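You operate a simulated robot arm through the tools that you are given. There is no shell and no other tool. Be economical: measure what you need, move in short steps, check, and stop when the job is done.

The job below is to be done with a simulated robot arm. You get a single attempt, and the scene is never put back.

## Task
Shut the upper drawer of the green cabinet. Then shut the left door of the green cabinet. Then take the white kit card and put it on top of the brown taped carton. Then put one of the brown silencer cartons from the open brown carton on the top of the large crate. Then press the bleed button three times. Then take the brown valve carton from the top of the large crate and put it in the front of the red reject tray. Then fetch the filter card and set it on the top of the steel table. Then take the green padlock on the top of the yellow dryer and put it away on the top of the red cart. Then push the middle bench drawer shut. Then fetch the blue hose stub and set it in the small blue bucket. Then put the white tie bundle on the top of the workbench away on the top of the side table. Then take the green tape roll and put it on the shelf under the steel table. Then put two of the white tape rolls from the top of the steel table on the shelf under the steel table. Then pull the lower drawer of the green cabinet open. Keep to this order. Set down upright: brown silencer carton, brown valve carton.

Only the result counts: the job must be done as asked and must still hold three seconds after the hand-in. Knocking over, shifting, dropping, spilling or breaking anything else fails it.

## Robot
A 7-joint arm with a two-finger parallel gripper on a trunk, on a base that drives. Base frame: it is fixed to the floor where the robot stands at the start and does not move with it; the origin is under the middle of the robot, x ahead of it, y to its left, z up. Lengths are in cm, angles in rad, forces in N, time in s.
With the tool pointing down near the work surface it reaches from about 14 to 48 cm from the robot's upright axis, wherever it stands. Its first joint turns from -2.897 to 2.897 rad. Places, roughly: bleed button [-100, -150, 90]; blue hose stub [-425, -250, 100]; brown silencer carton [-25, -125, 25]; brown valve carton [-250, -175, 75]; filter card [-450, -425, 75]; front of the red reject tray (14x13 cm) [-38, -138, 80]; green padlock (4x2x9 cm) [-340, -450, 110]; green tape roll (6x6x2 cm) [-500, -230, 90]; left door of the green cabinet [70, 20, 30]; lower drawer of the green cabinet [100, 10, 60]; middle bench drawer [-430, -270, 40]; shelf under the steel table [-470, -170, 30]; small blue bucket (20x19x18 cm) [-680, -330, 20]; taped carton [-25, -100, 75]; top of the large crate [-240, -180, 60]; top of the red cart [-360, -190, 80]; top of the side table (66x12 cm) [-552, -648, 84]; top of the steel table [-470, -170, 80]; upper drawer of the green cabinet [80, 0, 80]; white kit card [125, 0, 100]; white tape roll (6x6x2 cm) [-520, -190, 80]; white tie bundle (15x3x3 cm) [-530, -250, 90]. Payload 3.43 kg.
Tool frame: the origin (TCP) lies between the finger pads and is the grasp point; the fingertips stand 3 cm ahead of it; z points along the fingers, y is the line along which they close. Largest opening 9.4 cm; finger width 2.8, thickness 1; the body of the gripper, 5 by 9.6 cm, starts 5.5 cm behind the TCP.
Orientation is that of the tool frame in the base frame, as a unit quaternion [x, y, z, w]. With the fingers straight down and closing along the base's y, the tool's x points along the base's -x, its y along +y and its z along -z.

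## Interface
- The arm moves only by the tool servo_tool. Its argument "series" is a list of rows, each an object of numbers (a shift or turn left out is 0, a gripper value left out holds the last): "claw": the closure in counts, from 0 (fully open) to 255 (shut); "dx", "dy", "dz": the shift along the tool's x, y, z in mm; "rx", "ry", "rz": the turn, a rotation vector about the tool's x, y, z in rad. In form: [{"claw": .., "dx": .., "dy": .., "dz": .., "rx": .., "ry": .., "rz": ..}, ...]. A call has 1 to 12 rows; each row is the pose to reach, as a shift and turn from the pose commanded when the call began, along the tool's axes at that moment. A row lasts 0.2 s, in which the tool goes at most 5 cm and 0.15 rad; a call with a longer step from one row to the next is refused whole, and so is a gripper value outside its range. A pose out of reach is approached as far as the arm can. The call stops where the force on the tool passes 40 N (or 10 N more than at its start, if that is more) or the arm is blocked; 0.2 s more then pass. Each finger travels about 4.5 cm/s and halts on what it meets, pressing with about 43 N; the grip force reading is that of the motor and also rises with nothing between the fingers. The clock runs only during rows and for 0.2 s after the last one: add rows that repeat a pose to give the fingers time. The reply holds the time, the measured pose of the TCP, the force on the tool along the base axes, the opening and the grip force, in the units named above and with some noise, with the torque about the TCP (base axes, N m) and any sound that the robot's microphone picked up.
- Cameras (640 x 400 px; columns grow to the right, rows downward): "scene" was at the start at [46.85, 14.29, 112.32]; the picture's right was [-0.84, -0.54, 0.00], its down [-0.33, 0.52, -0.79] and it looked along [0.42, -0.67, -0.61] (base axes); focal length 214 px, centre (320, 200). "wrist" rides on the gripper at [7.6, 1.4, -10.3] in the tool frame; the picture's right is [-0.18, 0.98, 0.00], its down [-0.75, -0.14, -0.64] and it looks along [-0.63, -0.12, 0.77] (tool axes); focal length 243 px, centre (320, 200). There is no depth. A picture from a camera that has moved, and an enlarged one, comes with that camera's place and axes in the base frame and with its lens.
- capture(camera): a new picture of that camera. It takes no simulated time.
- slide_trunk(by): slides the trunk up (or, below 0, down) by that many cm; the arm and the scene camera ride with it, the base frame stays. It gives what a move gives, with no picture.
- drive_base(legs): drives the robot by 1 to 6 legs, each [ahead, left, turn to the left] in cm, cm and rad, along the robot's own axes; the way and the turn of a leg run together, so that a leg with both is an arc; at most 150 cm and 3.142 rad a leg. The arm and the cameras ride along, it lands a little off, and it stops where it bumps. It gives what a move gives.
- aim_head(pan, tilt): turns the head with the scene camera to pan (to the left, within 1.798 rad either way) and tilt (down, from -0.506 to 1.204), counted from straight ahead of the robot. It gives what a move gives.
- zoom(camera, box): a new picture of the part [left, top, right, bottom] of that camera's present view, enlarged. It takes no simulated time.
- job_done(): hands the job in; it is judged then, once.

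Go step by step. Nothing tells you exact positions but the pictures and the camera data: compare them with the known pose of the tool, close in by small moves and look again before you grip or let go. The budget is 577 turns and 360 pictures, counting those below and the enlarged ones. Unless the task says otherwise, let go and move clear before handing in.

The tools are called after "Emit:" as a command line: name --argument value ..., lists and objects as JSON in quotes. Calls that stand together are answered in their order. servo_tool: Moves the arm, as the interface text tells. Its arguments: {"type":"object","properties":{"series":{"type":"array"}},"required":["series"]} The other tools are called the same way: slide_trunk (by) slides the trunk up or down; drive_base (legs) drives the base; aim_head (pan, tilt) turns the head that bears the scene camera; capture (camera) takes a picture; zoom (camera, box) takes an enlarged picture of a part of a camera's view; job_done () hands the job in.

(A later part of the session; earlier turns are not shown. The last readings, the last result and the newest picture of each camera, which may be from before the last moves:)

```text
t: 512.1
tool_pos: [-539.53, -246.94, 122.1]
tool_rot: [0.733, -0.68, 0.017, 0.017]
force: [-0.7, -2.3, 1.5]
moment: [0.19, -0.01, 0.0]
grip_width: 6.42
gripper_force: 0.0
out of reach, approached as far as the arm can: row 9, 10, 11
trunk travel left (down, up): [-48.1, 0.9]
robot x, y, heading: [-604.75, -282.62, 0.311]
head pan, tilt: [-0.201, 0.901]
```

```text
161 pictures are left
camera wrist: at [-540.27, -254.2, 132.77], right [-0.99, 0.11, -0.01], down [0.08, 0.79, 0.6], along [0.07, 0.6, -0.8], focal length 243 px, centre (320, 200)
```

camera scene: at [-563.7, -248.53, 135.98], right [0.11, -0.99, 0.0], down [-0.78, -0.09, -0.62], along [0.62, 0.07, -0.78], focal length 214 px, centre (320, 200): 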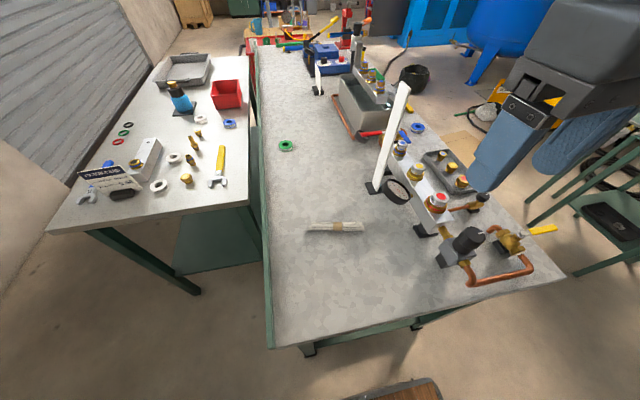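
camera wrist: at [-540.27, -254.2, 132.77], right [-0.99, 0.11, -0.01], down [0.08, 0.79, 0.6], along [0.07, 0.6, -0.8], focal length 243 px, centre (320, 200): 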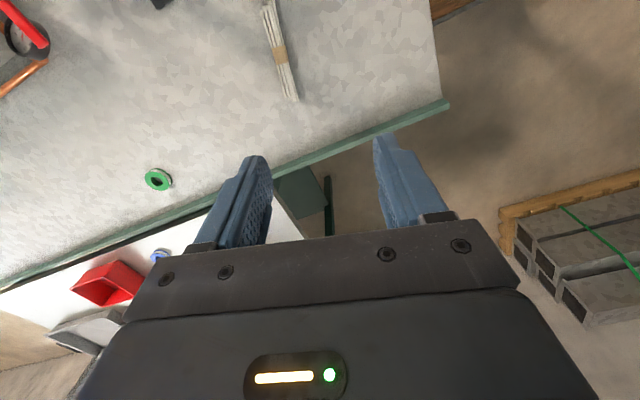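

Emit:
servo_tool --series '[{"dx": 12, "dy": -20, "rz": 0.08}, {"dx": 24, "dy": -40, "rz": 0.16}, {"dx": 33, "dy": -62, "rz": 0.16}, {"dx": 33, "dy": -62, "dz": 45, "rz": 0.16}, {"dx": 33, "dy": -62, "dz": 90, "rz": 0.16}, {"dx": 33, "dy": -62, "dz": 135, "rz": 0.16}, {"dx": 33, "dy": -62, "dz": 180, "rz": 0.16}, {"dx": 33, "dy": -62, "dz": 220, "rz": 0.16}, {"dx": 33, "dy": -62, "dz": 220, "rz": 0.16}]'

Emit:
capture --camera "wrist"

Emit:
zoom --camera "scene" --box '[260, 140, 480, 300]'

```text
t: 514.1
tool_pos: [-533.21, -250.54, 99.59]
tool_rot: [-0.677, 0.736, -0.02, -0.017]
force: [0.6, 0.8, -0.9]
moment: [-0.07, 0.02, -0.05]
grip_width: 6.47
gripper_force: 0.0
out of reach, approached as far as the arm can: row 3, 4, 5, 6, 7
trunk travel left (down, up): [-48.1, 0.9]
robot x, y, heading: [-604.84, -283.07, 0.308]
head pan, tilt: [-0.201, 0.901]
```

```text
160 pictures are left
camera wrist: at [-535.19, -257.36, 110.3], right [-0.96, 0.27, -0.02], down [0.2, 0.77, 0.6], along [0.17, 0.58, -0.8], focal length 243 px, centre (320, 200)
```

wrist: 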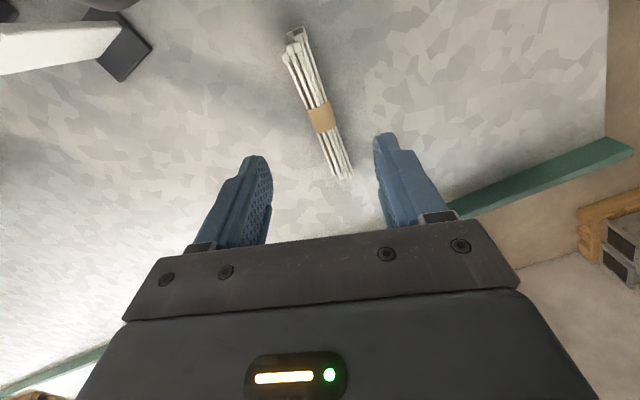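

```text
2.50 times, centred on (370, 220) of scene
camera zoom: at [-563.62, -248.47, 135.94], right [0.11, -0.99, 0.0], down [-0.78, -0.09, -0.62], along [0.62, 0.07, -0.78], focal length 536 px, centre (195, 150)
```

zoom: 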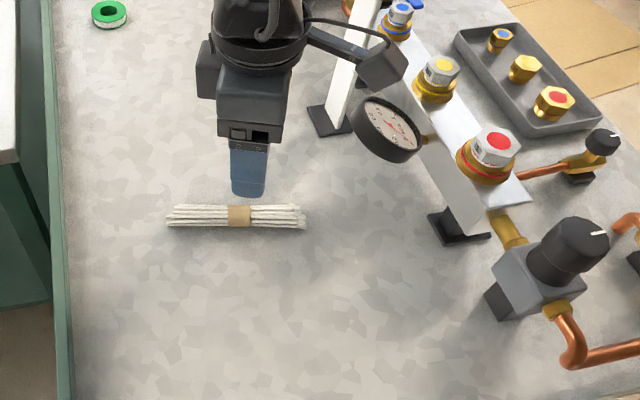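

Emit:
servo_tool --series '[{"dx": -8, "dy": -5, "dz": 40}, {"dx": -8, "dy": -5, "dz": 80}, {"dx": -8, "dy": -5, "dz": 105}, {"dx": -8, "dy": -5, "dz": 115}, {"dx": -8, "dy": -5, "dz": 122}, {"dx": -8, "dy": -5, "dz": 122}]'

Emit:
capture --camera "wrist"

Emit:
zoom --camera "scene" --box '[260, 140, 480, 300]'

```text
t: 515.3
tool_pos: [-532.5, -250.44, 88.11]
tool_rot: [-0.677, 0.736, -0.02, -0.017]
force: [-6.0, -9.6, 28.8]
moment: [0.15, 1.23, 0.37]
grip_width: 6.79
gripper_force: 1.9
out of reach, approached as far as the arm can: row 1
trunk travel left (down, up): [-48.1, 0.9]
robot x, y, heading: [-604.69, -283.0, 0.31]
head pan, tilt: [-0.201, 0.901]
stopped in row 6: the force on the tool passed its limit at 51 N (the readings are from after the stop); the commanded pose is now the measured one
```

```text
158 pictures are left
camera wrist: at [-534.54, -257.38, 98.84], right [-0.96, 0.26, -0.02], down [0.2, 0.77, 0.6], along [0.17, 0.58, -0.8], focal length 243 px, centre (320, 200)
```

wrist: 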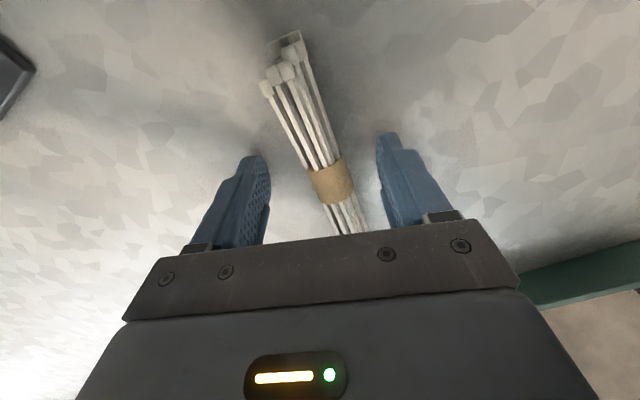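

```text
2.50 times, centred on (370, 220) of scene
camera zoom: at [-563.77, -248.61, 136.06], right [0.11, -0.99, 0.0], down [-0.78, -0.09, -0.62], along [0.62, 0.07, -0.78], focal length 536 px, centre (195, 150)
```

zoom: 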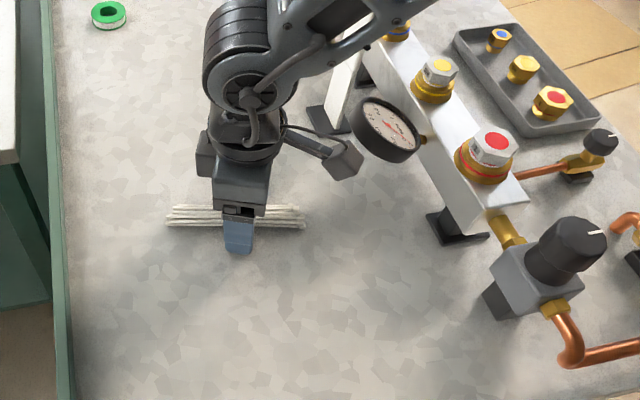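

Emit:
servo_tool --series '[{"dz": -5}, {"dz": -5, "claw": 255}, {"dz": -5}, {"dz": -5}, {"dz": -5}, {"dz": -5}]'

Emit:
servo_tool --series '[{"dz": -30}, {"dz": -70}, {"dz": -110}, {"dz": -150}, {"dz": -190}, {"dz": -230}, {"dz": -270}, {"dz": -310}, {"dz": -310}]'

Emit:
capture --camera "wrist"

```text
t: 516.7
tool_pos: [-532.43, -250.34, 88.29]
tool_rot: [-0.677, 0.736, -0.019, -0.016]
force: [0.6, -0.8, -0.4]
moment: [0.04, 0.02, 0.02]
grip_width: 2.27
gripper_force: 43.1
trunk travel left (down, up): [-48.1, 0.9]
robot x, y, heading: [-604.66, -282.7, 0.314]
head pan, tilt: [-0.201, 0.901]
```

```text
t: 518.7
tool_pos: [-533.36, -252.82, 116.48]
tool_rot: [-0.654, 0.756, -0.018, -0.005]
force: [0.5, 0.7, -0.9]
moment: [-0.05, 0.02, 0.01]
grip_width: 2.28
gripper_force: 42.7
out of reach, approached as far as the arm can: row 3, 4, 5, 6, 7, 8, 9
trunk travel left (down, up): [-48.1, 0.9]
robot x, y, heading: [-604.29, -283.15, 0.312]
head pan, tilt: [-0.201, 0.901]
```

```text
156 pictures are left
camera wrist: at [-535.98, -259.77, 127.03], right [-0.95, 0.32, -0.03], down [0.24, 0.75, 0.62], along [0.22, 0.58, -0.78], focal length 243 px, centre (320, 200)
```

wrist: 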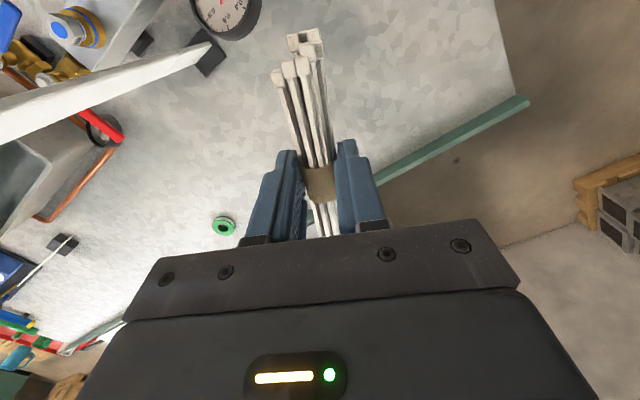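

The bundle is held. I retract and turn the wrist back, then drive toward the side table by the far wall.

Emit:
servo_tool --series '[{"dx": 12, "dy": 25, "dz": -10, "rz": 0.13}, {"dx": 24, "dy": 50, "dz": -20, "rz": 0.26}, {"dx": 36, "dy": 75, "dz": -30, "rz": 0.39}, {"dx": 48, "dy": 100, "dz": -40, "rz": 0.52}, {"dx": 60, "dy": 125, "dz": -50, "rz": 0.65}, {"dx": 72, "dy": 150, "dz": -60, "rz": 0.78}, {"dx": 84, "dy": 170, "dz": -60, "rz": 0.91}, {"dx": 88, "dy": 179, "dz": -60, "rz": 1.04}, {"dx": 88, "dy": 179, "dz": -60, "rz": 1.13}, {"dx": 88, "dy": 179, "dz": -60, "rz": 1.13}]'

Emit:
drive_base --legs '[[0, -145, 0]]'

Emit:
aim_head --pan -1.5 --tilt 0.4

Emit:
capture --camera "scene"

```text
t: 520.9
tool_pos: [-551.49, -257.84, 122.57]
tool_rot: [-0.149, 0.989, -0.018, 0.006]
force: [0.2, -0.5, 0.2]
moment: [0.01, 0.0, 0.0]
grip_width: 2.28
gripper_force: 43.2
out of reach, approached as far as the arm can: row 8, 9, 10
trunk travel left (down, up): [-48.1, 0.9]
robot x, y, heading: [-604.71, -282.86, 0.309]
head pan, tilt: [-0.201, 0.901]
```

```text
t: 528.1
tool_pos: [-505.92, -395.15, 122.45]
tool_rot: [-0.158, 0.987, -0.018, 0.006]
force: [1.0, 0.3, 0.1]
moment: [0.01, 0.05, 0.01]
grip_width: 2.26
gripper_force: 42.7
trunk travel left (down, up): [-48.1, 0.9]
robot x, y, heading: [-558.5, -421.14, 0.326]
head pan, tilt: [-0.201, 0.901]
```

```text
t: 529.6
tool_pos: [-506.09, -395.2, 122.7]
tool_rot: [-0.158, 0.987, -0.018, 0.005]
force: [0.3, 0.2, -1.2]
moment: [0.01, -0.02, 0.03]
grip_width: 2.26
gripper_force: 43.2
trunk travel left (down, up): [-48.1, 0.9]
robot x, y, heading: [-558.62, -420.87, 0.33]
head pan, tilt: [-1.499, 0.4]
```

```text
155 pictures are left
camera scene: at [-522.12, -395.52, 140.26], right [-0.92, -0.39, 0.0], down [-0.15, 0.36, -0.92], along [0.36, -0.85, -0.39], focal length 214 px, centre (320, 200)
```

scene: 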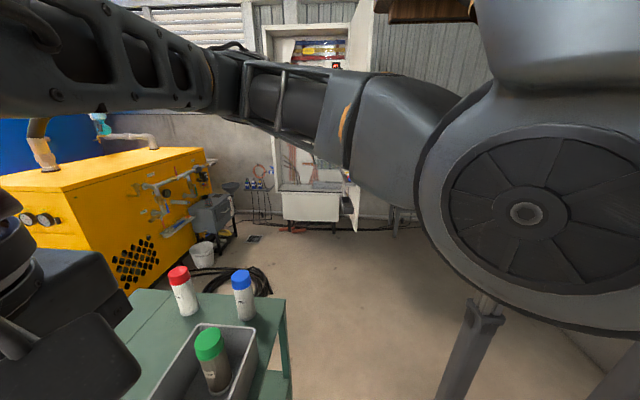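

Emit:
drive_base --legs '[[0, 0, -1.58]]'

Emit:
aim_head --pan -0.3 --tilt 0.45

Emit:
capture --camera "scene"

```text
t: 533.8
tool_pos: [-532.93, -473.96, 122.63]
tool_rot: [0.588, 0.808, -0.016, -0.009]
force: [-0.4, -0.3, 0.0]
moment: [0.0, 0.04, -0.02]
grip_width: 2.26
gripper_force: 43.7
trunk travel left (down, up): [-48.1, 0.9]
robot x, y, heading: [-558.68, -421.27, -1.246]
head pan, tilt: [-1.499, 0.4]
```

```text
t: 535.2
tool_pos: [-533.0, -473.89, 122.62]
tool_rot: [0.589, 0.808, -0.017, -0.009]
force: [-0.7, 0.2, -0.4]
moment: [-0.01, 0.02, 0.01]
grip_width: 2.28
gripper_force: 42.7
trunk travel left (down, up): [-48.1, 0.9]
robot x, y, heading: [-558.43, -420.98, -1.248]
head pan, tilt: [-0.3, 0.45]
```

```text
154 pictures are left
camera scene: at [-524.64, -463.33, 139.8], right [-1.0, -0.02, 0.0], down [-0.01, 0.44, -0.9], along [0.02, -0.9, -0.44], focal length 214 px, centre (320, 200)
```

scene: 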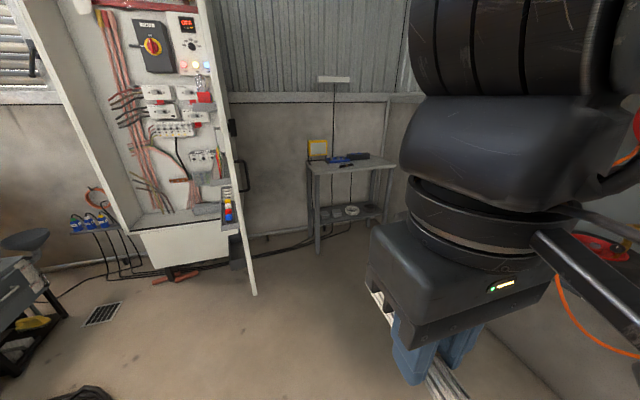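

The side table stands by the far wall, front edge near y≈-635. I drive toward it.

Emit:
drive_base --legs '[[0, 0, -0.16], [95, -24, 0]]'

Emit:
aim_head --pan -0.1 --tilt 0.6

Emit:
capture --camera "scene"

```text
t: 541.0
tool_pos: [-547.95, -576.8, 122.58]
tool_rot: [0.646, 0.763, -0.015, -0.01]
force: [0.2, 0.7, -1.3]
moment: [-0.01, -0.02, 0.02]
grip_width: 2.28
gripper_force: 42.8
trunk travel left (down, up): [-48.1, 0.9]
robot x, y, heading: [-565.74, -520.67, -1.393]
head pan, tilt: [-0.3, 0.45]
```

```text
t: 541.8
tool_pos: [-548.09, -576.74, 122.59]
tool_rot: [0.646, 0.763, -0.016, -0.01]
force: [-0.3, -1.1, 0.1]
moment: [-0.02, -0.01, -0.02]
grip_width: 2.26
gripper_force: 43.2
trunk travel left (down, up): [-48.1, 0.9]
robot x, y, heading: [-565.85, -520.85, -1.393]
head pan, tilt: [-0.099, 0.6]
```

```text
153 pictures are left
camera scene: at [-536.44, -567.16, 138.45], right [-1.0, -0.08, 0.0], down [-0.04, 0.56, -0.83], along [0.06, -0.82, -0.56], focal length 214 px, centre (320, 200)
```

scene: 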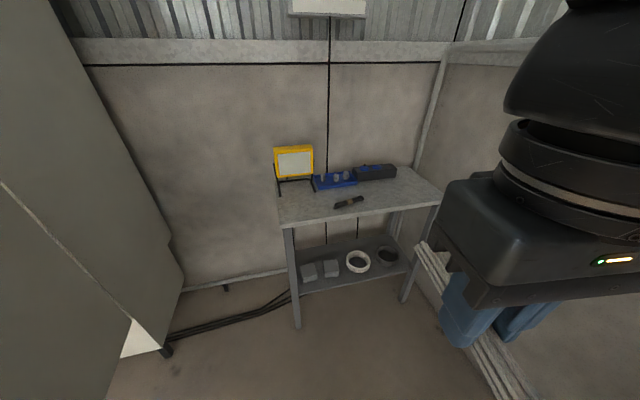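

Emit:
drive_base --legs '[[36, 0, 0]]'

Emit:
servo_tool --series '[{"rz": 0.14}, {"rz": 0.28}, {"rz": 0.42}, {"rz": 0.56}, {"rz": 0.7}, {"rz": 0.84}, {"rz": 0.98}, {"rz": 1.12}, {"rz": 1.26}, {"rz": 1.4}, {"rz": 1.4}]'

Emit:
capture --camera "scene"

Emit:
capture --camera "wrist"

```text
t: 544.1
tool_pos: [-542.23, -612.4, 122.63]
tool_rot: [0.65, 0.76, -0.016, -0.01]
force: [-0.1, 0.1, 0.5]
moment: [0.0, -0.02, -0.03]
grip_width: 2.27
gripper_force: 43.1
trunk travel left (down, up): [-48.1, 0.9]
robot x, y, heading: [-559.43, -556.23, -1.401]
head pan, tilt: [-0.099, 0.6]
```

```text
t: 546.5
tool_pos: [-542.16, -612.37, 122.51]
tool_rot: [0.987, 0.162, -0.019, 0.002]
force: [0.1, 0.4, 0.0]
moment: [0.0, 0.01, 0.01]
grip_width: 2.27
gripper_force: 43.1
trunk travel left (down, up): [-48.1, 0.9]
robot x, y, heading: [-559.67, -556.25, -1.4]
head pan, tilt: [-0.099, 0.6]
```

```text
152 pictures are left
camera scene: at [-530.51, -602.88, 138.44], right [-1.0, -0.07, 0.0], down [-0.04, 0.56, -0.83], along [0.06, -0.82, -0.56], focal length 214 px, centre (320, 200)
```

scene: 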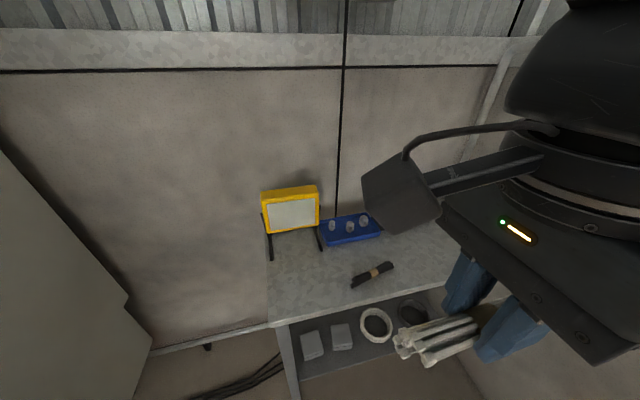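

```text
151 pictures are left
camera wrist: at [-534.17, -611.2, 132.64], right [0.14, -0.99, 0.0], down [-0.74, -0.1, 0.67], along [-0.66, -0.1, -0.74], focal length 243 px, centre (320, 200)
```

wrist: 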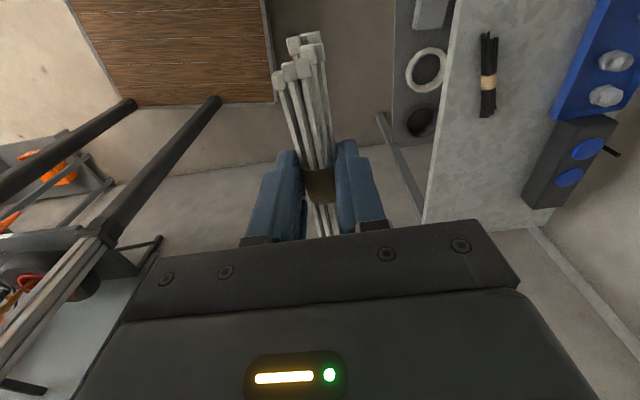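

Emit:
servo_tool --series '[{"dx": -37, "dy": 32}, {"dx": -74, "dy": 64}, {"dx": -111, "dy": 96}, {"dx": -148, "dy": 128}, {"dx": -185, "dy": 160}, {"dx": -222, "dy": 192}, {"dx": -259, "dy": 224}, {"dx": -296, "dy": 256}, {"dx": -334, "dy": 289}, {"dx": -334, "dy": 289, "dz": 45}, {"dx": -334, "dy": 289, "dz": 90}, {"dx": -334, "dy": 289, "dz": 135}]'

Emit:
servo_tool --series '[{"dz": 45}, {"dz": 90}, {"dz": 130}, {"dz": 130}]'

Emit:
capture --camera "scene"

Emit:
capture --camera "wrist"

```text
refused: row 9 steps farther than a row can; nothing moved
```

```text
t: 547.5
tool_pos: [-542.74, -612.5, 109.33]
tool_rot: [0.986, 0.164, -0.019, 0.001]
force: [0.1, 0.0, -0.5]
moment: [-0.04, 0.03, -0.05]
grip_width: 2.29
gripper_force: 43.0
out of reach, approached as far as the arm can: row 1, 2
trunk travel left (down, up): [-48.1, 0.9]
robot x, y, heading: [-559.27, -556.08, -1.403]
head pan, tilt: [-0.099, 0.6]
```

```text
150 pictures are left
camera scene: at [-530.51, -602.88, 138.44], right [-1.0, -0.07, 0.0], down [-0.04, 0.56, -0.82], along [0.06, -0.82, -0.57], focal length 214 px, centre (320, 200)
```

scene: 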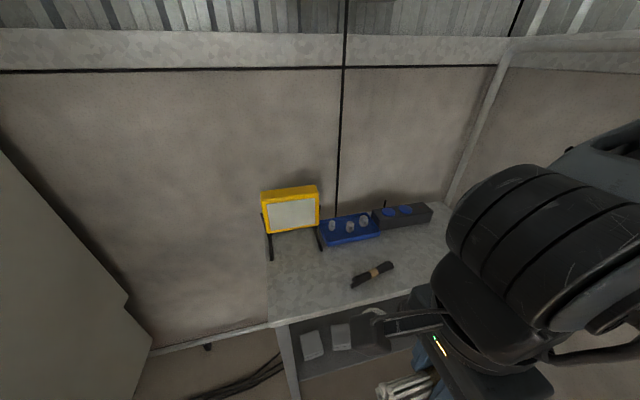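

```text
149 pictures are left
camera wrist: at [-534.68, -611.35, 119.47], right [0.14, -0.99, 0.0], down [-0.74, -0.1, 0.67], along [-0.66, -0.1, -0.74], focal length 243 px, centre (320, 200)
```

wrist: 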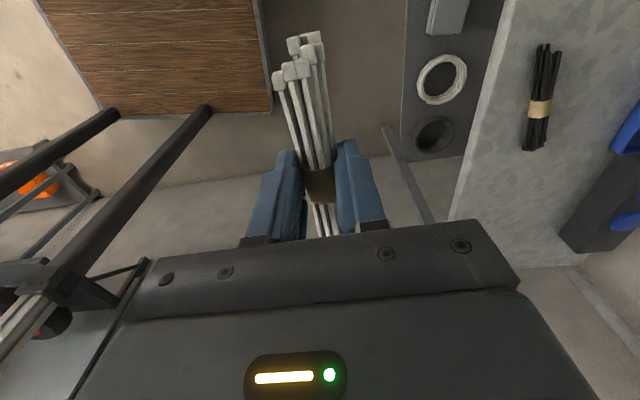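

Emit:
servo_tool --series '[{"dx": -33, "dy": 29}, {"dx": -66, "dy": 58}, {"dx": -99, "dy": 87}, {"dx": -132, "dy": 116}, {"dx": -165, "dy": 145}, {"dx": -198, "dy": 174}, {"dx": -231, "dy": 203}, {"dx": -264, "dy": 231}, {"dx": -297, "dy": 260}, {"dx": -329, "dy": 288}, {"dx": -329, "dy": 288, "dz": 45}, {"dx": -329, "dy": 288, "dz": 90}]'

Emit:
capture --camera "scene"

Emit:
capture --camera "wrist"

```text
t: 550.1
tool_pos: [-564.79, -650.54, 101.48]
tool_rot: [0.986, 0.165, -0.018, 0.003]
force: [-0.8, 0.0, 0.4]
moment: [-0.02, -0.02, -0.03]
grip_width: 2.27
gripper_force: 43.0
trunk travel left (down, up): [-48.1, 0.9]
robot x, y, heading: [-559.46, -556.54, -1.405]
head pan, tilt: [-0.099, 0.6]
```

```text
148 pictures are left
camera scene: at [-530.52, -602.86, 138.46], right [-1.0, -0.07, 0.0], down [-0.04, 0.56, -0.83], along [0.06, -0.82, -0.56], focal length 214 px, centre (320, 200)
```

scene: 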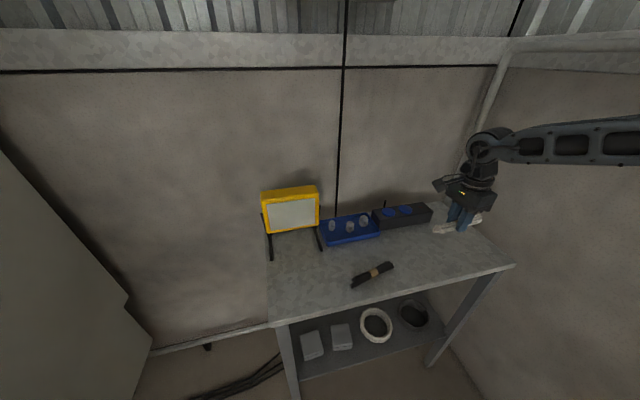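

```text
147 pictures are left
camera wrist: at [-556.71, -649.36, 111.64], right [0.14, -0.99, 0.01], down [-0.74, -0.1, 0.67], along [-0.66, -0.1, -0.74], focal length 243 px, centre (320, 200)
```

wrist: 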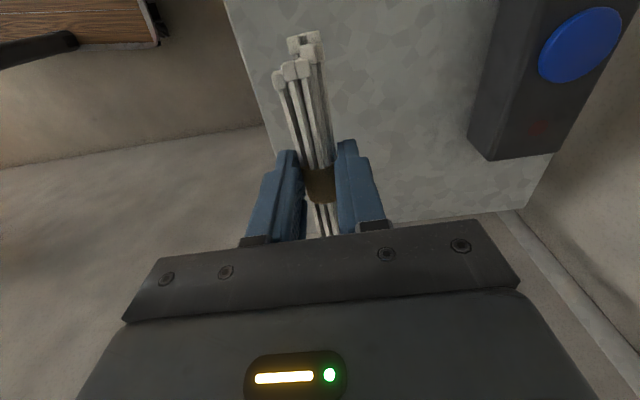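

Emit:
servo_tool --series '[{"dx": 10, "dy": 25}, {"dx": 10, "dy": 25, "dz": 45}, {"dx": 10, "dy": 25, "dz": 90}, {"dx": 10, "dy": 25, "dz": 115}, {"dx": 10, "dy": 25, "dz": 125}, {"dx": 10, "dy": 25, "dz": 132}, {"dx": 10, "dy": 25, "dz": 139}, {"dx": 10, "dy": 25, "dz": 146}, {"dx": 10, "dy": 25, "dz": 152}, {"dx": 10, "dy": 25, "dz": 158}, {"dx": 10, "dy": 25, "dz": 164}]'

Emit:
zoom --camera "scene" --box '[340, 140, 540, 300]'

```text
t: 551.9
tool_pos: [-563.64, -652.94, 88.1]
tool_rot: [0.986, 0.163, -0.019, 0.006]
force: [-0.5, -2.0, 18.1]
moment: [0.14, -0.37, 0.18]
grip_width: 2.29
gripper_force: 42.5
trunk travel left (down, up): [-48.1, 0.9]
robot x, y, heading: [-559.39, -556.15, -1.401]
head pan, tilt: [-0.099, 0.6]
stopped in row 8: the force on the tool passed its limit at 59 N (the readings are from after the stop); the commanded pose is now the measured one
```

```text
2.50 times, centred on (440, 220) of scene
camera zoom: at [-530.51, -602.78, 138.46], right [-1.0, -0.07, 0.0], down [-0.04, 0.56, -0.83], along [0.06, -0.82, -0.56], focal length 536 px, centre (20, 150)
```

zoom: 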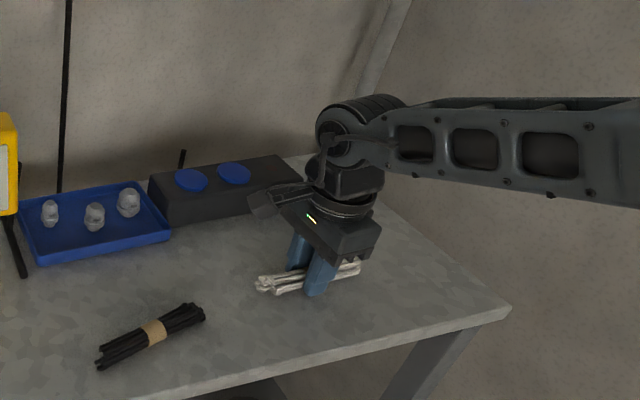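

On the table. Release and rise.

Emit:
servo_tool --series '[{"dz": -3}, {"dz": -3, "claw": 200}, {"dz": -3, "claw": 140}, {"dz": -3, "claw": 100}, {"dz": -3, "claw": 100}]'

Emit:
servo_tool --series '[{"dz": -30}, {"dz": -70}, {"dz": -110}, {"dz": -150}, {"dz": -190}, {"dz": -230}, {"dz": -270}, {"dz": -310}, {"dz": -340}, {"dz": -340}]'

Emit:
zoom --camera "scene" --box '[340, 140, 540, 300]'

```text
t: 553.1
tool_pos: [-563.56, -652.79, 88.01]
tool_rot: [0.986, 0.163, -0.018, 0.003]
force: [-1.0, -0.3, 0.8]
moment: [-0.01, 0.02, 0.0]
grip_width: 5.71
gripper_force: 0.0
trunk travel left (down, up): [-48.1, 0.9]
robot x, y, heading: [-559.17, -556.2, -1.398]
head pan, tilt: [-0.099, 0.6]
```

```text
t: 555.3
tool_pos: [-562.37, -652.48, 122.16]
tool_rot: [0.986, 0.163, -0.019, 0.003]
force: [-0.4, 0.1, -0.3]
moment: [-0.04, -0.02, 0.02]
grip_width: 5.69
gripper_force: 0.1
trunk travel left (down, up): [-48.1, 0.9]
robot x, y, heading: [-559.6, -556.16, -1.396]
head pan, tilt: [-0.099, 0.6]
```

```text
2.50 times, centred on (440, 220) of scene
camera zoom: at [-530.51, -602.86, 138.45], right [-1.0, -0.07, 0.0], down [-0.04, 0.56, -0.83], along [0.06, -0.82, -0.56], focal length 536 px, centre (20, 150)
```

zoom: 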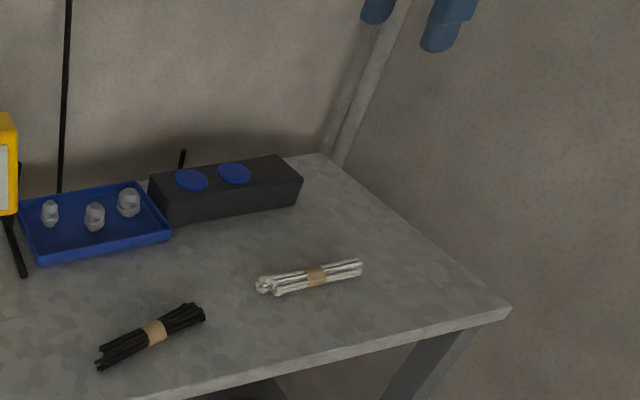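

The white bundle lies on the side table. Next the green tape roll on the workbench: fold the arm and drive back.

Emit:
servo_tool --series '[{"dy": -45}, {"dy": -90, "rz": -0.14}, {"dy": -135, "rz": -0.28}, {"dy": -180, "rz": -0.42}, {"dy": -225, "rz": -0.56}, {"dy": -270, "rz": -0.7}, {"dy": -310, "rz": -0.84}, {"dy": -340, "rz": -0.98}, {"dy": -340, "rz": -1.12}, {"dy": -340, "rz": -1.26}, {"dy": -340, "rz": -1.4}, {"dy": -340, "rz": -1.4}]'

Emit:
drive_base --legs '[[-36, 0, 0], [-95, 24, 0], [0, 0, 1.71], [0, 100, 0], [0, 66, 0]]'

Emit:
aim_head --pan -0.1 --tilt 0.8

Emit:
capture --camera "scene"

```text
t: 557.9
tool_pos: [-573.29, -620.18, 121.89]
tool_rot: [0.649, 0.761, -0.017, -0.01]
force: [-0.1, 0.6, 0.8]
moment: [0.03, 0.01, 0.03]
grip_width: 5.7
gripper_force: 0.0
trunk travel left (down, up): [-48.1, 0.9]
robot x, y, heading: [-559.46, -556.12, -1.397]
head pan, tilt: [-0.099, 0.6]
```

```text
t: 577.1
tool_pos: [-539.4, -269.35, 121.98]
tool_rot: [-0.135, 0.991, -0.019, 0.006]
force: [0.5, -1.0, 0.0]
moment: [-0.03, -0.02, 0.03]
grip_width: 5.73
gripper_force: 0.0
trunk travel left (down, up): [-48.1, 0.9]
robot x, y, heading: [-604.75, -262.53, 0.283]
head pan, tilt: [-0.099, 0.6]
```

```text
t: 577.8
tool_pos: [-539.53, -269.37, 122.02]
tool_rot: [-0.136, 0.991, -0.019, 0.007]
force: [0.2, 0.6, 1.2]
moment: [0.03, 0.02, -0.02]
grip_width: 5.69
gripper_force: 0.0
trunk travel left (down, up): [-48.1, 0.9]
robot x, y, heading: [-605.12, -262.99, 0.287]
head pan, tilt: [-0.099, 0.799]
```

```text
144 pictures are left
camera scene: at [-562.21, -228.83, 136.76], right [0.18, -0.98, 0.0], down [-0.7, -0.13, -0.7], along [0.69, 0.13, -0.72], focal length 214 px, centre (320, 200)
```

scene: 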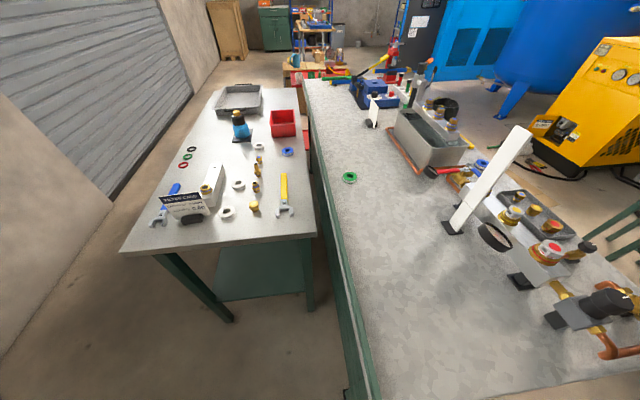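

I shift the hand left away from the white stand, then move closer to the green roll at about (-500.5,-228.3).

Emit:
servo_tool --series '[{"dy": 45, "claw": 0}, {"dy": 90}, {"dy": 135}, {"dy": 180}, {"dy": 225}, {"dy": 260}, {"dy": 260}]'

Emit:
drive_base --legs '[[14, 0, 0.03]]'

Emit:
capture --camera "wrist"

Emit:
capture --camera "scene"

```text
t: 579.4
tool_pos: [-546.42, -244.35, 121.03]
tool_rot: [-0.135, 0.991, -0.019, 0.006]
force: [-0.4, -0.5, 0.6]
moment: [0.0, 0.0, 0.0]
grip_width: 9.42
gripper_force: 0.1
trunk travel left (down, up): [-48.1, 0.9]
robot x, y, heading: [-604.31, -262.79, 0.284]
head pan, tilt: [-0.099, 0.799]
```

```text
t: 580.8
tool_pos: [-535.31, -239.13, 121.12]
tool_rot: [-0.151, 0.988, -0.017, 0.007]
force: [-0.2, 0.1, 0.4]
moment: [0.01, 0.02, -0.01]
grip_width: 9.42
gripper_force: 0.0
trunk travel left (down, up): [-48.1, 0.9]
robot x, y, heading: [-592.57, -259.36, 0.31]
head pan, tilt: [-0.099, 0.799]
stopped in leg 1: the robot was blocked; the commanded pose is now the measured one
```

```text
143 pictures are left
camera wrist: at [-543.12, -239.71, 131.28], right [-0.12, 0.99, -0.04], down [0.75, 0.11, 0.65], along [0.65, 0.05, -0.76], focal length 243 px, centre (320, 200)
```

wrist: 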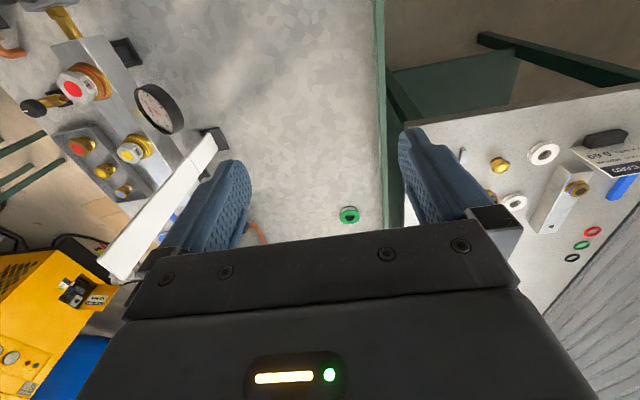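

```text
142 pictures are left
camera scene: at [-551.58, -224.13, 136.78], right [0.21, -0.98, 0.0], down [-0.7, -0.15, -0.7], along [0.68, 0.15, -0.72], focal length 214 px, centre (320, 200)
```

scene: 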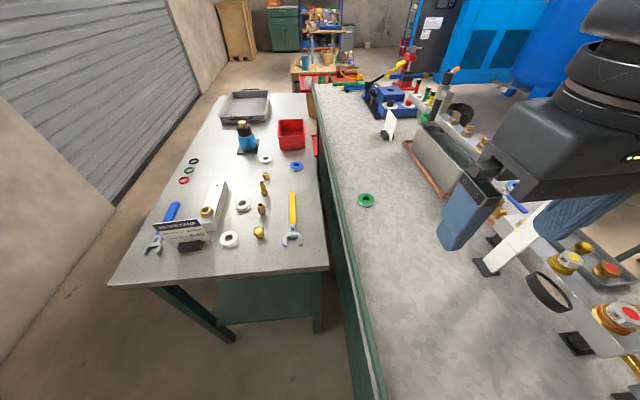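

Emit:
servo_tool --series '[{"dx": -40, "dz": 10, "ry": -0.05}, {"dx": -80, "dz": 20, "ry": -0.1}, {"dx": -120, "dz": 35, "ry": -0.15}, {"dx": -160, "dz": 50, "ry": -0.2}, {"dx": -200, "dz": 65, "ry": -0.25}, {"dx": -240, "dz": 80, "ry": -0.3}, {"dx": -280, "dz": 100, "ry": -0.35}, {"dx": -315, "dz": 130, "ry": -0.4}, {"dx": -350, "dz": 155, "ry": -0.4}, {"dx": -350, "dz": 155, "ry": -0.4}]'

Emit:
capture --camera "wrist"

Emit:
zoom --camera "scene" --box '[290, 120, 470, 260]'

```text
t: 583.0
tool_pos: [-501.57, -229.45, 105.65]
tool_rot: [-0.151, 0.968, 0.012, 0.202]
force: [0.1, -0.7, 0.3]
moment: [0.0, 0.01, 0.0]
grip_width: 9.4
gripper_force: 0.1
trunk travel left (down, up): [-48.1, 0.9]
robot x, y, heading: [-592.94, -259.41, 0.316]
head pan, tilt: [-0.099, 0.799]
```

```text
141 pictures are left
camera wrist: at [-512.55, -231.14, 112.15], right [-0.13, 0.99, 0.04], down [0.45, 0.03, 0.89], along [0.88, 0.13, -0.45], focal length 243 px, centre (320, 200)
```

wrist: 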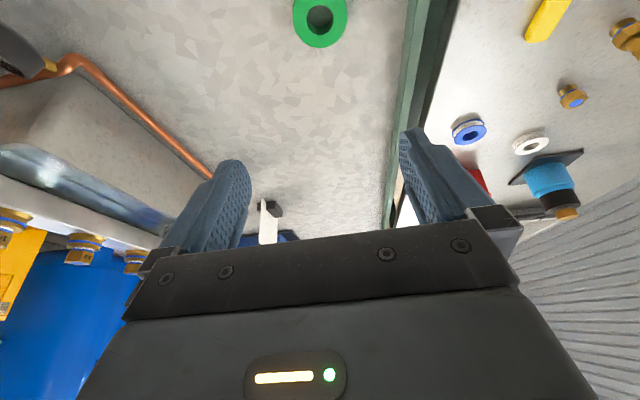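

```text
2.86 times, centred on (380, 190) of scene
camera zoom: at [-551.53, -224.1, 136.75], right [0.21, -0.98, 0.0], down [-0.7, -0.15, -0.7], along [0.68, 0.15, -0.72], focal length 613 px, centre (149, 229)
```

zoom: 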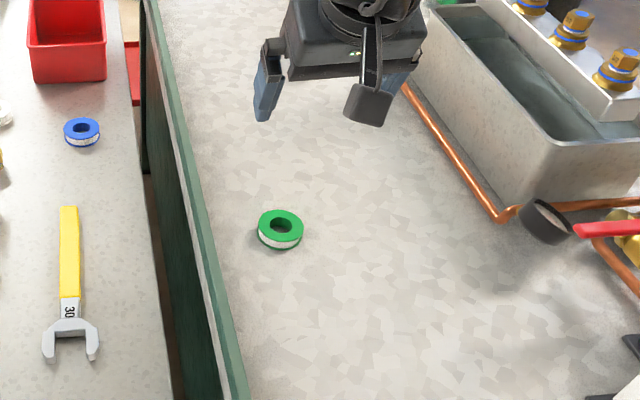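

Emit:
servo_tool --series '[{"dx": 15, "dy": 2, "dz": 40}, {"dx": 30, "dy": 4, "dz": 80}, {"dx": 45, "dy": 6, "dz": 118}, {"dx": 54, "dy": 8, "dz": 140}, {"dx": 58, "dy": 8, "dz": 150}, {"dx": 61, "dy": 8, "dz": 158}, {"dx": 61, "dy": 8, "dz": 158}]'

Emit:
capture --camera "wrist"

Emit:
zoom --camera "scene" --box '[290, 120, 470, 260]'

```text
t: 584.6
tool_pos: [-500.86, -228.91, 88.71]
tool_rot: [-0.151, 0.967, 0.012, 0.202]
force: [0.3, -0.5, 0.1]
moment: [0.03, -0.03, -0.01]
grip_width: 9.38
gripper_force: 0.0
trunk travel left (down, up): [-48.1, 0.9]
robot x, y, heading: [-593.09, -259.42, 0.309]
head pan, tilt: [-0.099, 0.799]
```

```text
139 pictures are left
camera wrist: at [-511.86, -230.66, 95.27], right [-0.13, 0.99, 0.04], down [0.45, 0.03, 0.89], along [0.88, 0.13, -0.45], focal length 243 px, centre (320, 200)
```

wrist: 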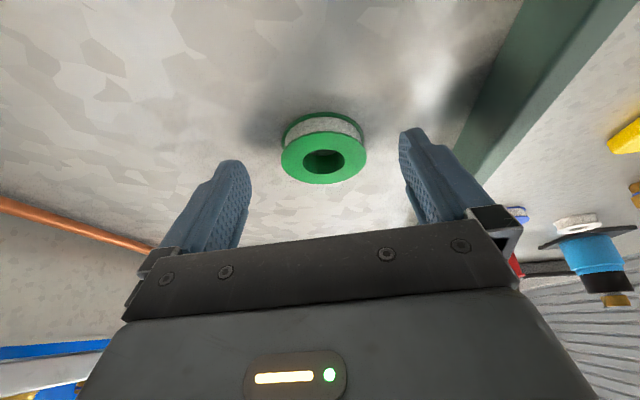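

```text
2.86 times, centred on (380, 190) of scene
camera zoom: at [-551.54, -224.11, 136.75], right [0.21, -0.98, 0.0], down [-0.7, -0.15, -0.7], along [0.68, 0.15, -0.72], focal length 613 px, centre (149, 229)
```

zoom: 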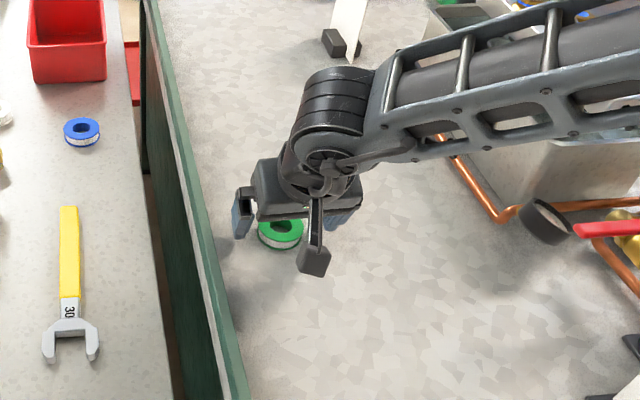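

Emit:
servo_tool --series '[{"claw": 255}, {}, {}, {}, {}]'

Emit:
servo_tool --series '[{"dx": -14, "dz": -37}, {"dx": -28, "dz": -74}, {"dx": -42, "dz": -111}, {"dx": -56, "dz": -148}, {"dx": -70, "dz": -185}, {"dx": -84, "dz": -222}, {"dx": -84, "dz": -222}]'

Emit:
capture --camera "wrist"

```text
t: 585.8
tool_pos: [-500.94, -228.96, 88.78]
tool_rot: [-0.151, 0.968, 0.013, 0.201]
force: [-0.5, -0.5, 0.4]
moment: [-0.01, 0.0, -0.04]
grip_width: 4.94
gripper_force: 43.0
trunk travel left (down, up): [-48.1, 0.9]
robot x, y, heading: [-593.11, -259.82, 0.315]
head pan, tilt: [-0.099, 0.799]
```

```text
t: 587.4
tool_pos: [-502.19, -228.29, 112.39]
tool_rot: [-0.151, 0.967, 0.013, 0.203]
force: [-0.4, 0.4, -0.3]
moment: [0.0, 0.0, -0.03]
grip_width: 4.95
gripper_force: 43.1
trunk travel left (down, up): [-48.1, 0.9]
robot x, y, heading: [-592.81, -259.28, 0.31]
head pan, tilt: [-0.099, 0.799]
```

```text
137 pictures are left
camera wrist: at [-513.22, -230.0, 118.9], right [-0.13, 0.99, 0.04], down [0.45, 0.03, 0.89], along [0.88, 0.13, -0.45], focal length 243 px, centre (320, 200)
```

wrist: 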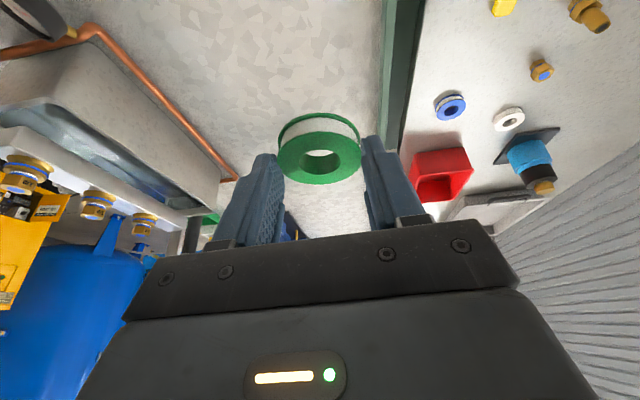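

The green roll is held. I retract, move in front of the steel table's end, and lower the trunk for the shelf underneath.

Emit:
servo_tool --series '[{"dx": 40, "dz": -17, "ry": 0.06}, {"dx": 80, "dz": -34, "ry": 0.12}, {"dx": 120, "dz": -51, "ry": 0.18}, {"dx": 160, "dz": -68, "ry": 0.24}, {"dx": 200, "dz": -86, "ry": 0.3}, {"dx": 240, "dz": -103, "ry": 0.36}, {"dx": 276, "dz": -118, "ry": 0.4}, {"dx": 276, "dz": -118, "ry": 0.4}]'

Emit:
drive_base --legs '[[-4, 0, 0], [0, 42, 0]]'

Emit:
capture --camera "scene"

```text
t: 589.2
tool_pos: [-530.89, -237.3, 112.43]
tool_rot: [-0.15, 0.989, -0.018, 0.006]
force: [0.3, 0.6, 0.2]
moment: [0.03, -0.01, 0.02]
grip_width: 4.94
gripper_force: 43.2
trunk travel left (down, up): [-48.1, 0.9]
robot x, y, heading: [-592.97, -259.27, 0.318]
head pan, tilt: [-0.099, 0.799]
```

```text
t: 592.2
tool_pos: [-547.72, -198.45, 112.6]
tool_rot: [-0.149, 0.989, -0.018, 0.006]
force: [0.7, 0.2, -0.7]
moment: [0.01, -0.01, 0.04]
grip_width: 4.93
gripper_force: 43.2
trunk travel left (down, up): [-48.1, 0.9]
robot x, y, heading: [-609.7, -220.41, 0.318]
head pan, tilt: [-0.099, 0.799]
```

```text
136 pictures are left
camera scene: at [-568.36, -185.21, 136.76], right [0.21, -0.98, 0.0], down [-0.7, -0.15, -0.7], along [0.68, 0.15, -0.72], focal length 214 px, centre (320, 200)
```

scene: 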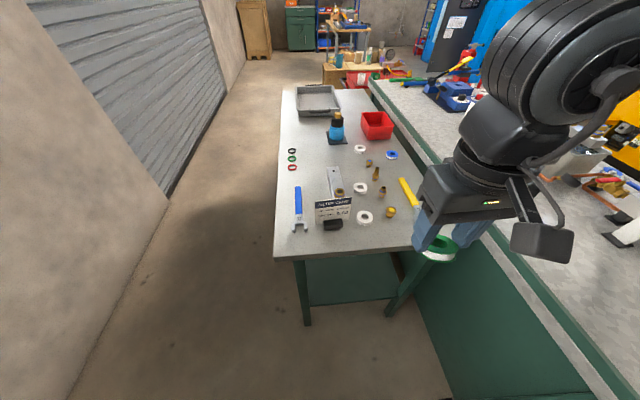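

Emit:
slide_trunk --by -40

Emit:
slide_trunk --by -8

Emit:
capture --camera "scene"

Emit:
capture --camera "wrist"

```text
t: 596.1
tool_pos: [-547.82, -198.47, 72.6]
tool_rot: [-0.149, 0.989, -0.018, 0.007]
force: [-0.4, -0.1, -0.2]
moment: [0.01, 0.05, 0.01]
grip_width: 4.96
gripper_force: 42.7
trunk travel left (down, up): [-8.1, 40.9]
robot x, y, heading: [-609.5, -220.25, 0.32]
head pan, tilt: [-0.099, 0.799]
```

```text
t: 597.2
tool_pos: [-547.77, -198.35, 64.39]
tool_rot: [-0.149, 0.989, -0.017, 0.007]
force: [-0.5, -0.3, -0.7]
moment: [0.02, 0.02, 0.01]
grip_width: 4.93
gripper_force: 43.2
trunk travel left (down, up): [-0.1, 48.9]
robot x, y, heading: [-609.64, -220.41, 0.313]
head pan, tilt: [-0.099, 0.799]
```

```text
135 pictures are left
camera scene: at [-568.37, -185.21, 88.76], right [0.21, -0.98, 0.0], down [-0.7, -0.15, -0.7], along [0.68, 0.15, -0.72], focal length 214 px, centre (320, 200)
```

scene: 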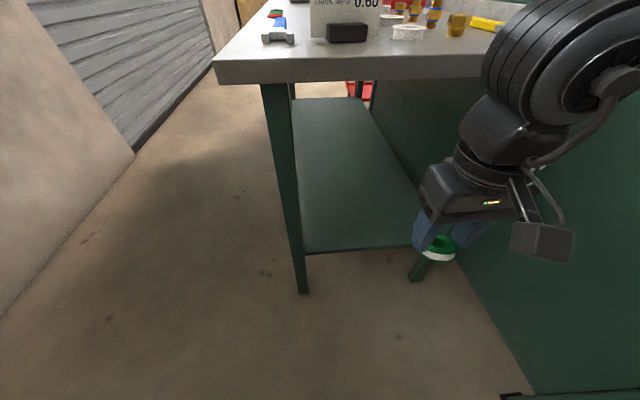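

```text
134 pictures are left
camera wrist: at [-555.59, -198.96, 74.75], right [-0.11, 0.99, -0.04], down [0.75, 0.11, 0.65], along [0.65, 0.05, -0.76], focal length 243 px, centre (320, 200)
```

wrist: 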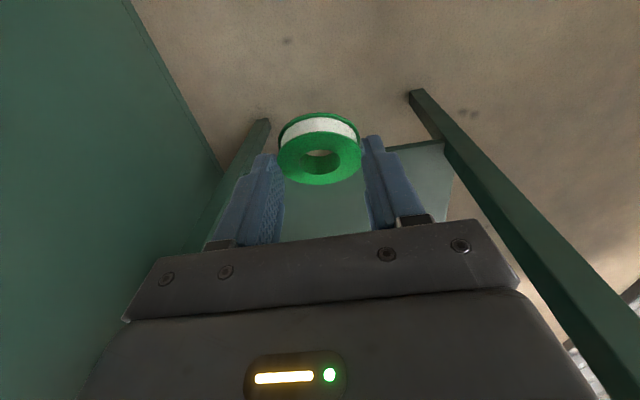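

The shelf is at z≈32, starting at the table's end. I lower and tilt the hand, then go in under the table top.

Emit:
servo_tool --series '[{"dx": -30, "dz": 35, "ry": -0.12}, {"dx": -60, "dz": 70, "ry": -0.24}, {"dx": -90, "dz": 105, "ry": -0.36}, {"dx": -120, "dz": 140, "ry": -0.48}, {"dx": -145, "dz": 180, "ry": -0.6}, {"dx": -170, "dz": 220, "ry": -0.65}, {"dx": -170, "dz": 250, "ry": -0.65}, {"dx": -170, "dz": 262, "ry": -0.65}]'

Emit:
capture --camera "scene"

Emit:
capture --camera "wrist"

```text
t: 599.0
tool_pos: [-531.15, -194.42, 39.67]
tool_rot: [-0.147, 0.935, 0.031, 0.322]
force: [-0.2, -1.1, -0.1]
moment: [0.02, 0.01, 0.0]
grip_width: 4.94
gripper_force: 43.5
out of reach, approached as far as the arm can: row 8
trunk travel left (down, up): [-0.1, 48.9]
robot x, y, heading: [-609.58, -220.64, 0.313]
head pan, tilt: [-0.099, 0.799]
```

```text
133 pictures are left
camera scene: at [-568.34, -185.31, 88.72], right [0.21, -0.98, 0.0], down [-0.7, -0.15, -0.7], along [0.68, 0.15, -0.72], focal length 214 px, centre (320, 200)
```

scene: 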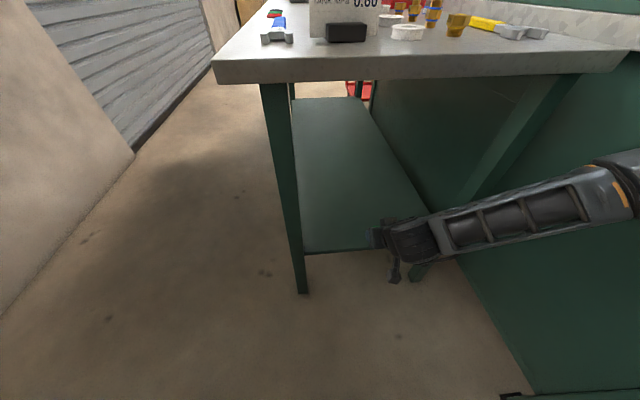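

```text
132 pictures are left
camera wrist: at [-543.3, -196.58, 43.2], right [-0.15, 0.99, 0.08], down [0.23, -0.04, 0.97], along [0.96, 0.16, -0.22], focal length 243 px, centre (320, 200)
```

wrist: 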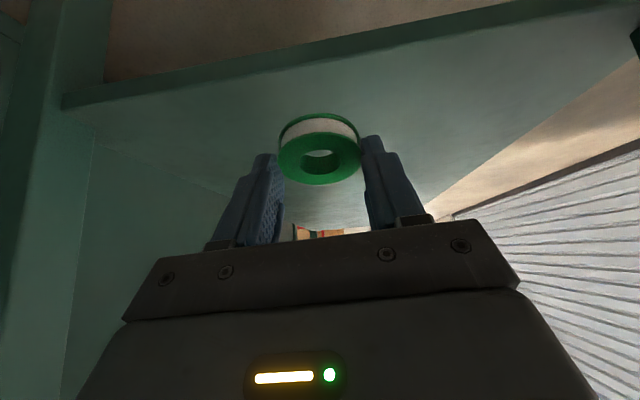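

Emit:
servo_tool --series '[{"dx": -37, "dy": 1, "dz": 28}, {"dx": -74, "dy": 2, "dz": 57}, {"dx": -111, "dy": 3, "dz": 86}, {"dx": -98, "dy": 3, "dz": 103}, {"dx": -92, "dy": 3, "dz": 110}, {"dx": -89, "dy": 3, "dz": 114}, {"dx": -89, "dy": 3, "dz": 114}]'

Emit:
capture --camera "wrist"

Emit:
zoom --camera "scene" --box '[260, 80, 480, 280]'

```text
t: 600.6
tool_pos: [-517.78, -189.98, 36.15]
tool_rot: [-0.148, 0.935, 0.031, 0.321]
force: [0.0, 0.4, -0.4]
moment: [-0.02, -0.02, -0.01]
grip_width: 4.93
gripper_force: 42.7
trunk travel left (down, up): [-0.1, 48.9]
robot x, y, heading: [-609.64, -220.62, 0.312]
head pan, tilt: [-0.099, 0.799]
```

```text
131 pictures are left
camera wrist: at [-529.95, -192.06, 39.62], right [-0.15, 0.99, 0.08], down [0.23, -0.04, 0.97], along [0.96, 0.17, -0.22], focal length 243 px, centre (320, 200)
```

wrist: 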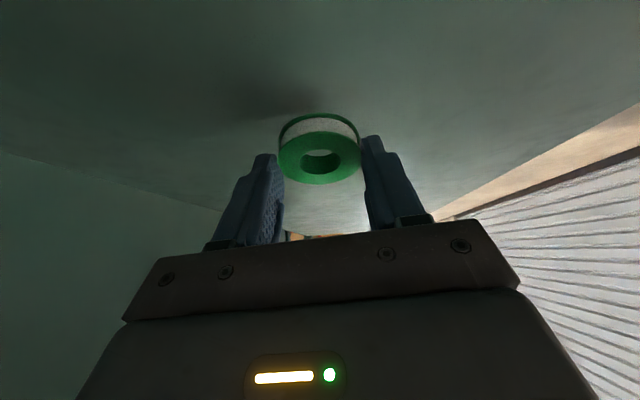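

```text
2.00 times, centred on (370, 180) of scene
camera zoom: at [-568.37, -185.2, 88.75], right [0.21, -0.98, 0.0], down [-0.7, -0.15, -0.7], along [0.68, 0.15, -0.72], focal length 429 px, centre (220, 240)
```

zoom: 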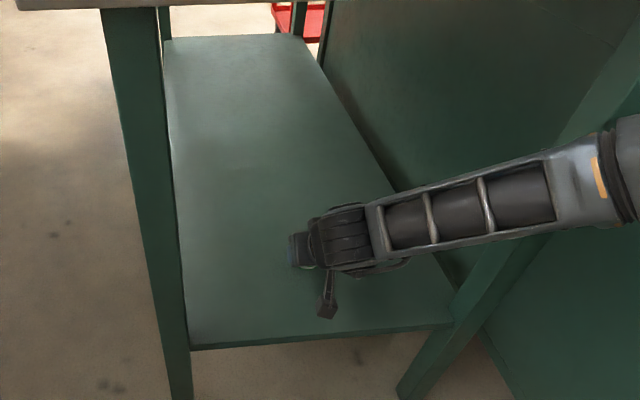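

Emit:
servo_tool --series '[{"dx": 3, "dz": 4}, {"dx": 6, "dz": 8}, {"dx": 9, "dz": 12}, {"dx": 12, "dz": 16}, {"dx": 15, "dz": 20}]'

Emit:
capture --camera "wrist"

```text
t: 601.8
tool_pos: [-517.39, -189.87, 34.03]
tool_rot: [-0.147, 0.934, 0.031, 0.324]
force: [-3.8, -1.3, 26.7]
moment: [-0.06, 0.29, -0.02]
grip_width: 4.95
gripper_force: 42.1
trunk travel left (down, up): [-0.1, 48.9]
robot x, y, heading: [-609.67, -220.53, 0.319]
head pan, tilt: [-0.099, 0.799]
```

```text
129 pictures are left
camera wrist: at [-529.67, -192.02, 37.44], right [-0.15, 0.99, 0.08], down [0.22, -0.04, 0.97], along [0.96, 0.17, -0.21], focal length 243 px, centre (320, 200)
```

wrist: 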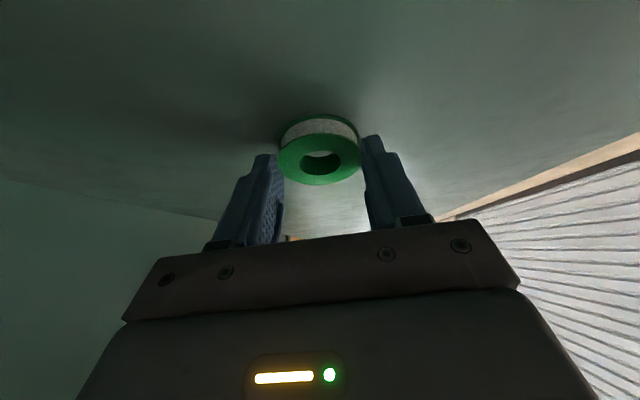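

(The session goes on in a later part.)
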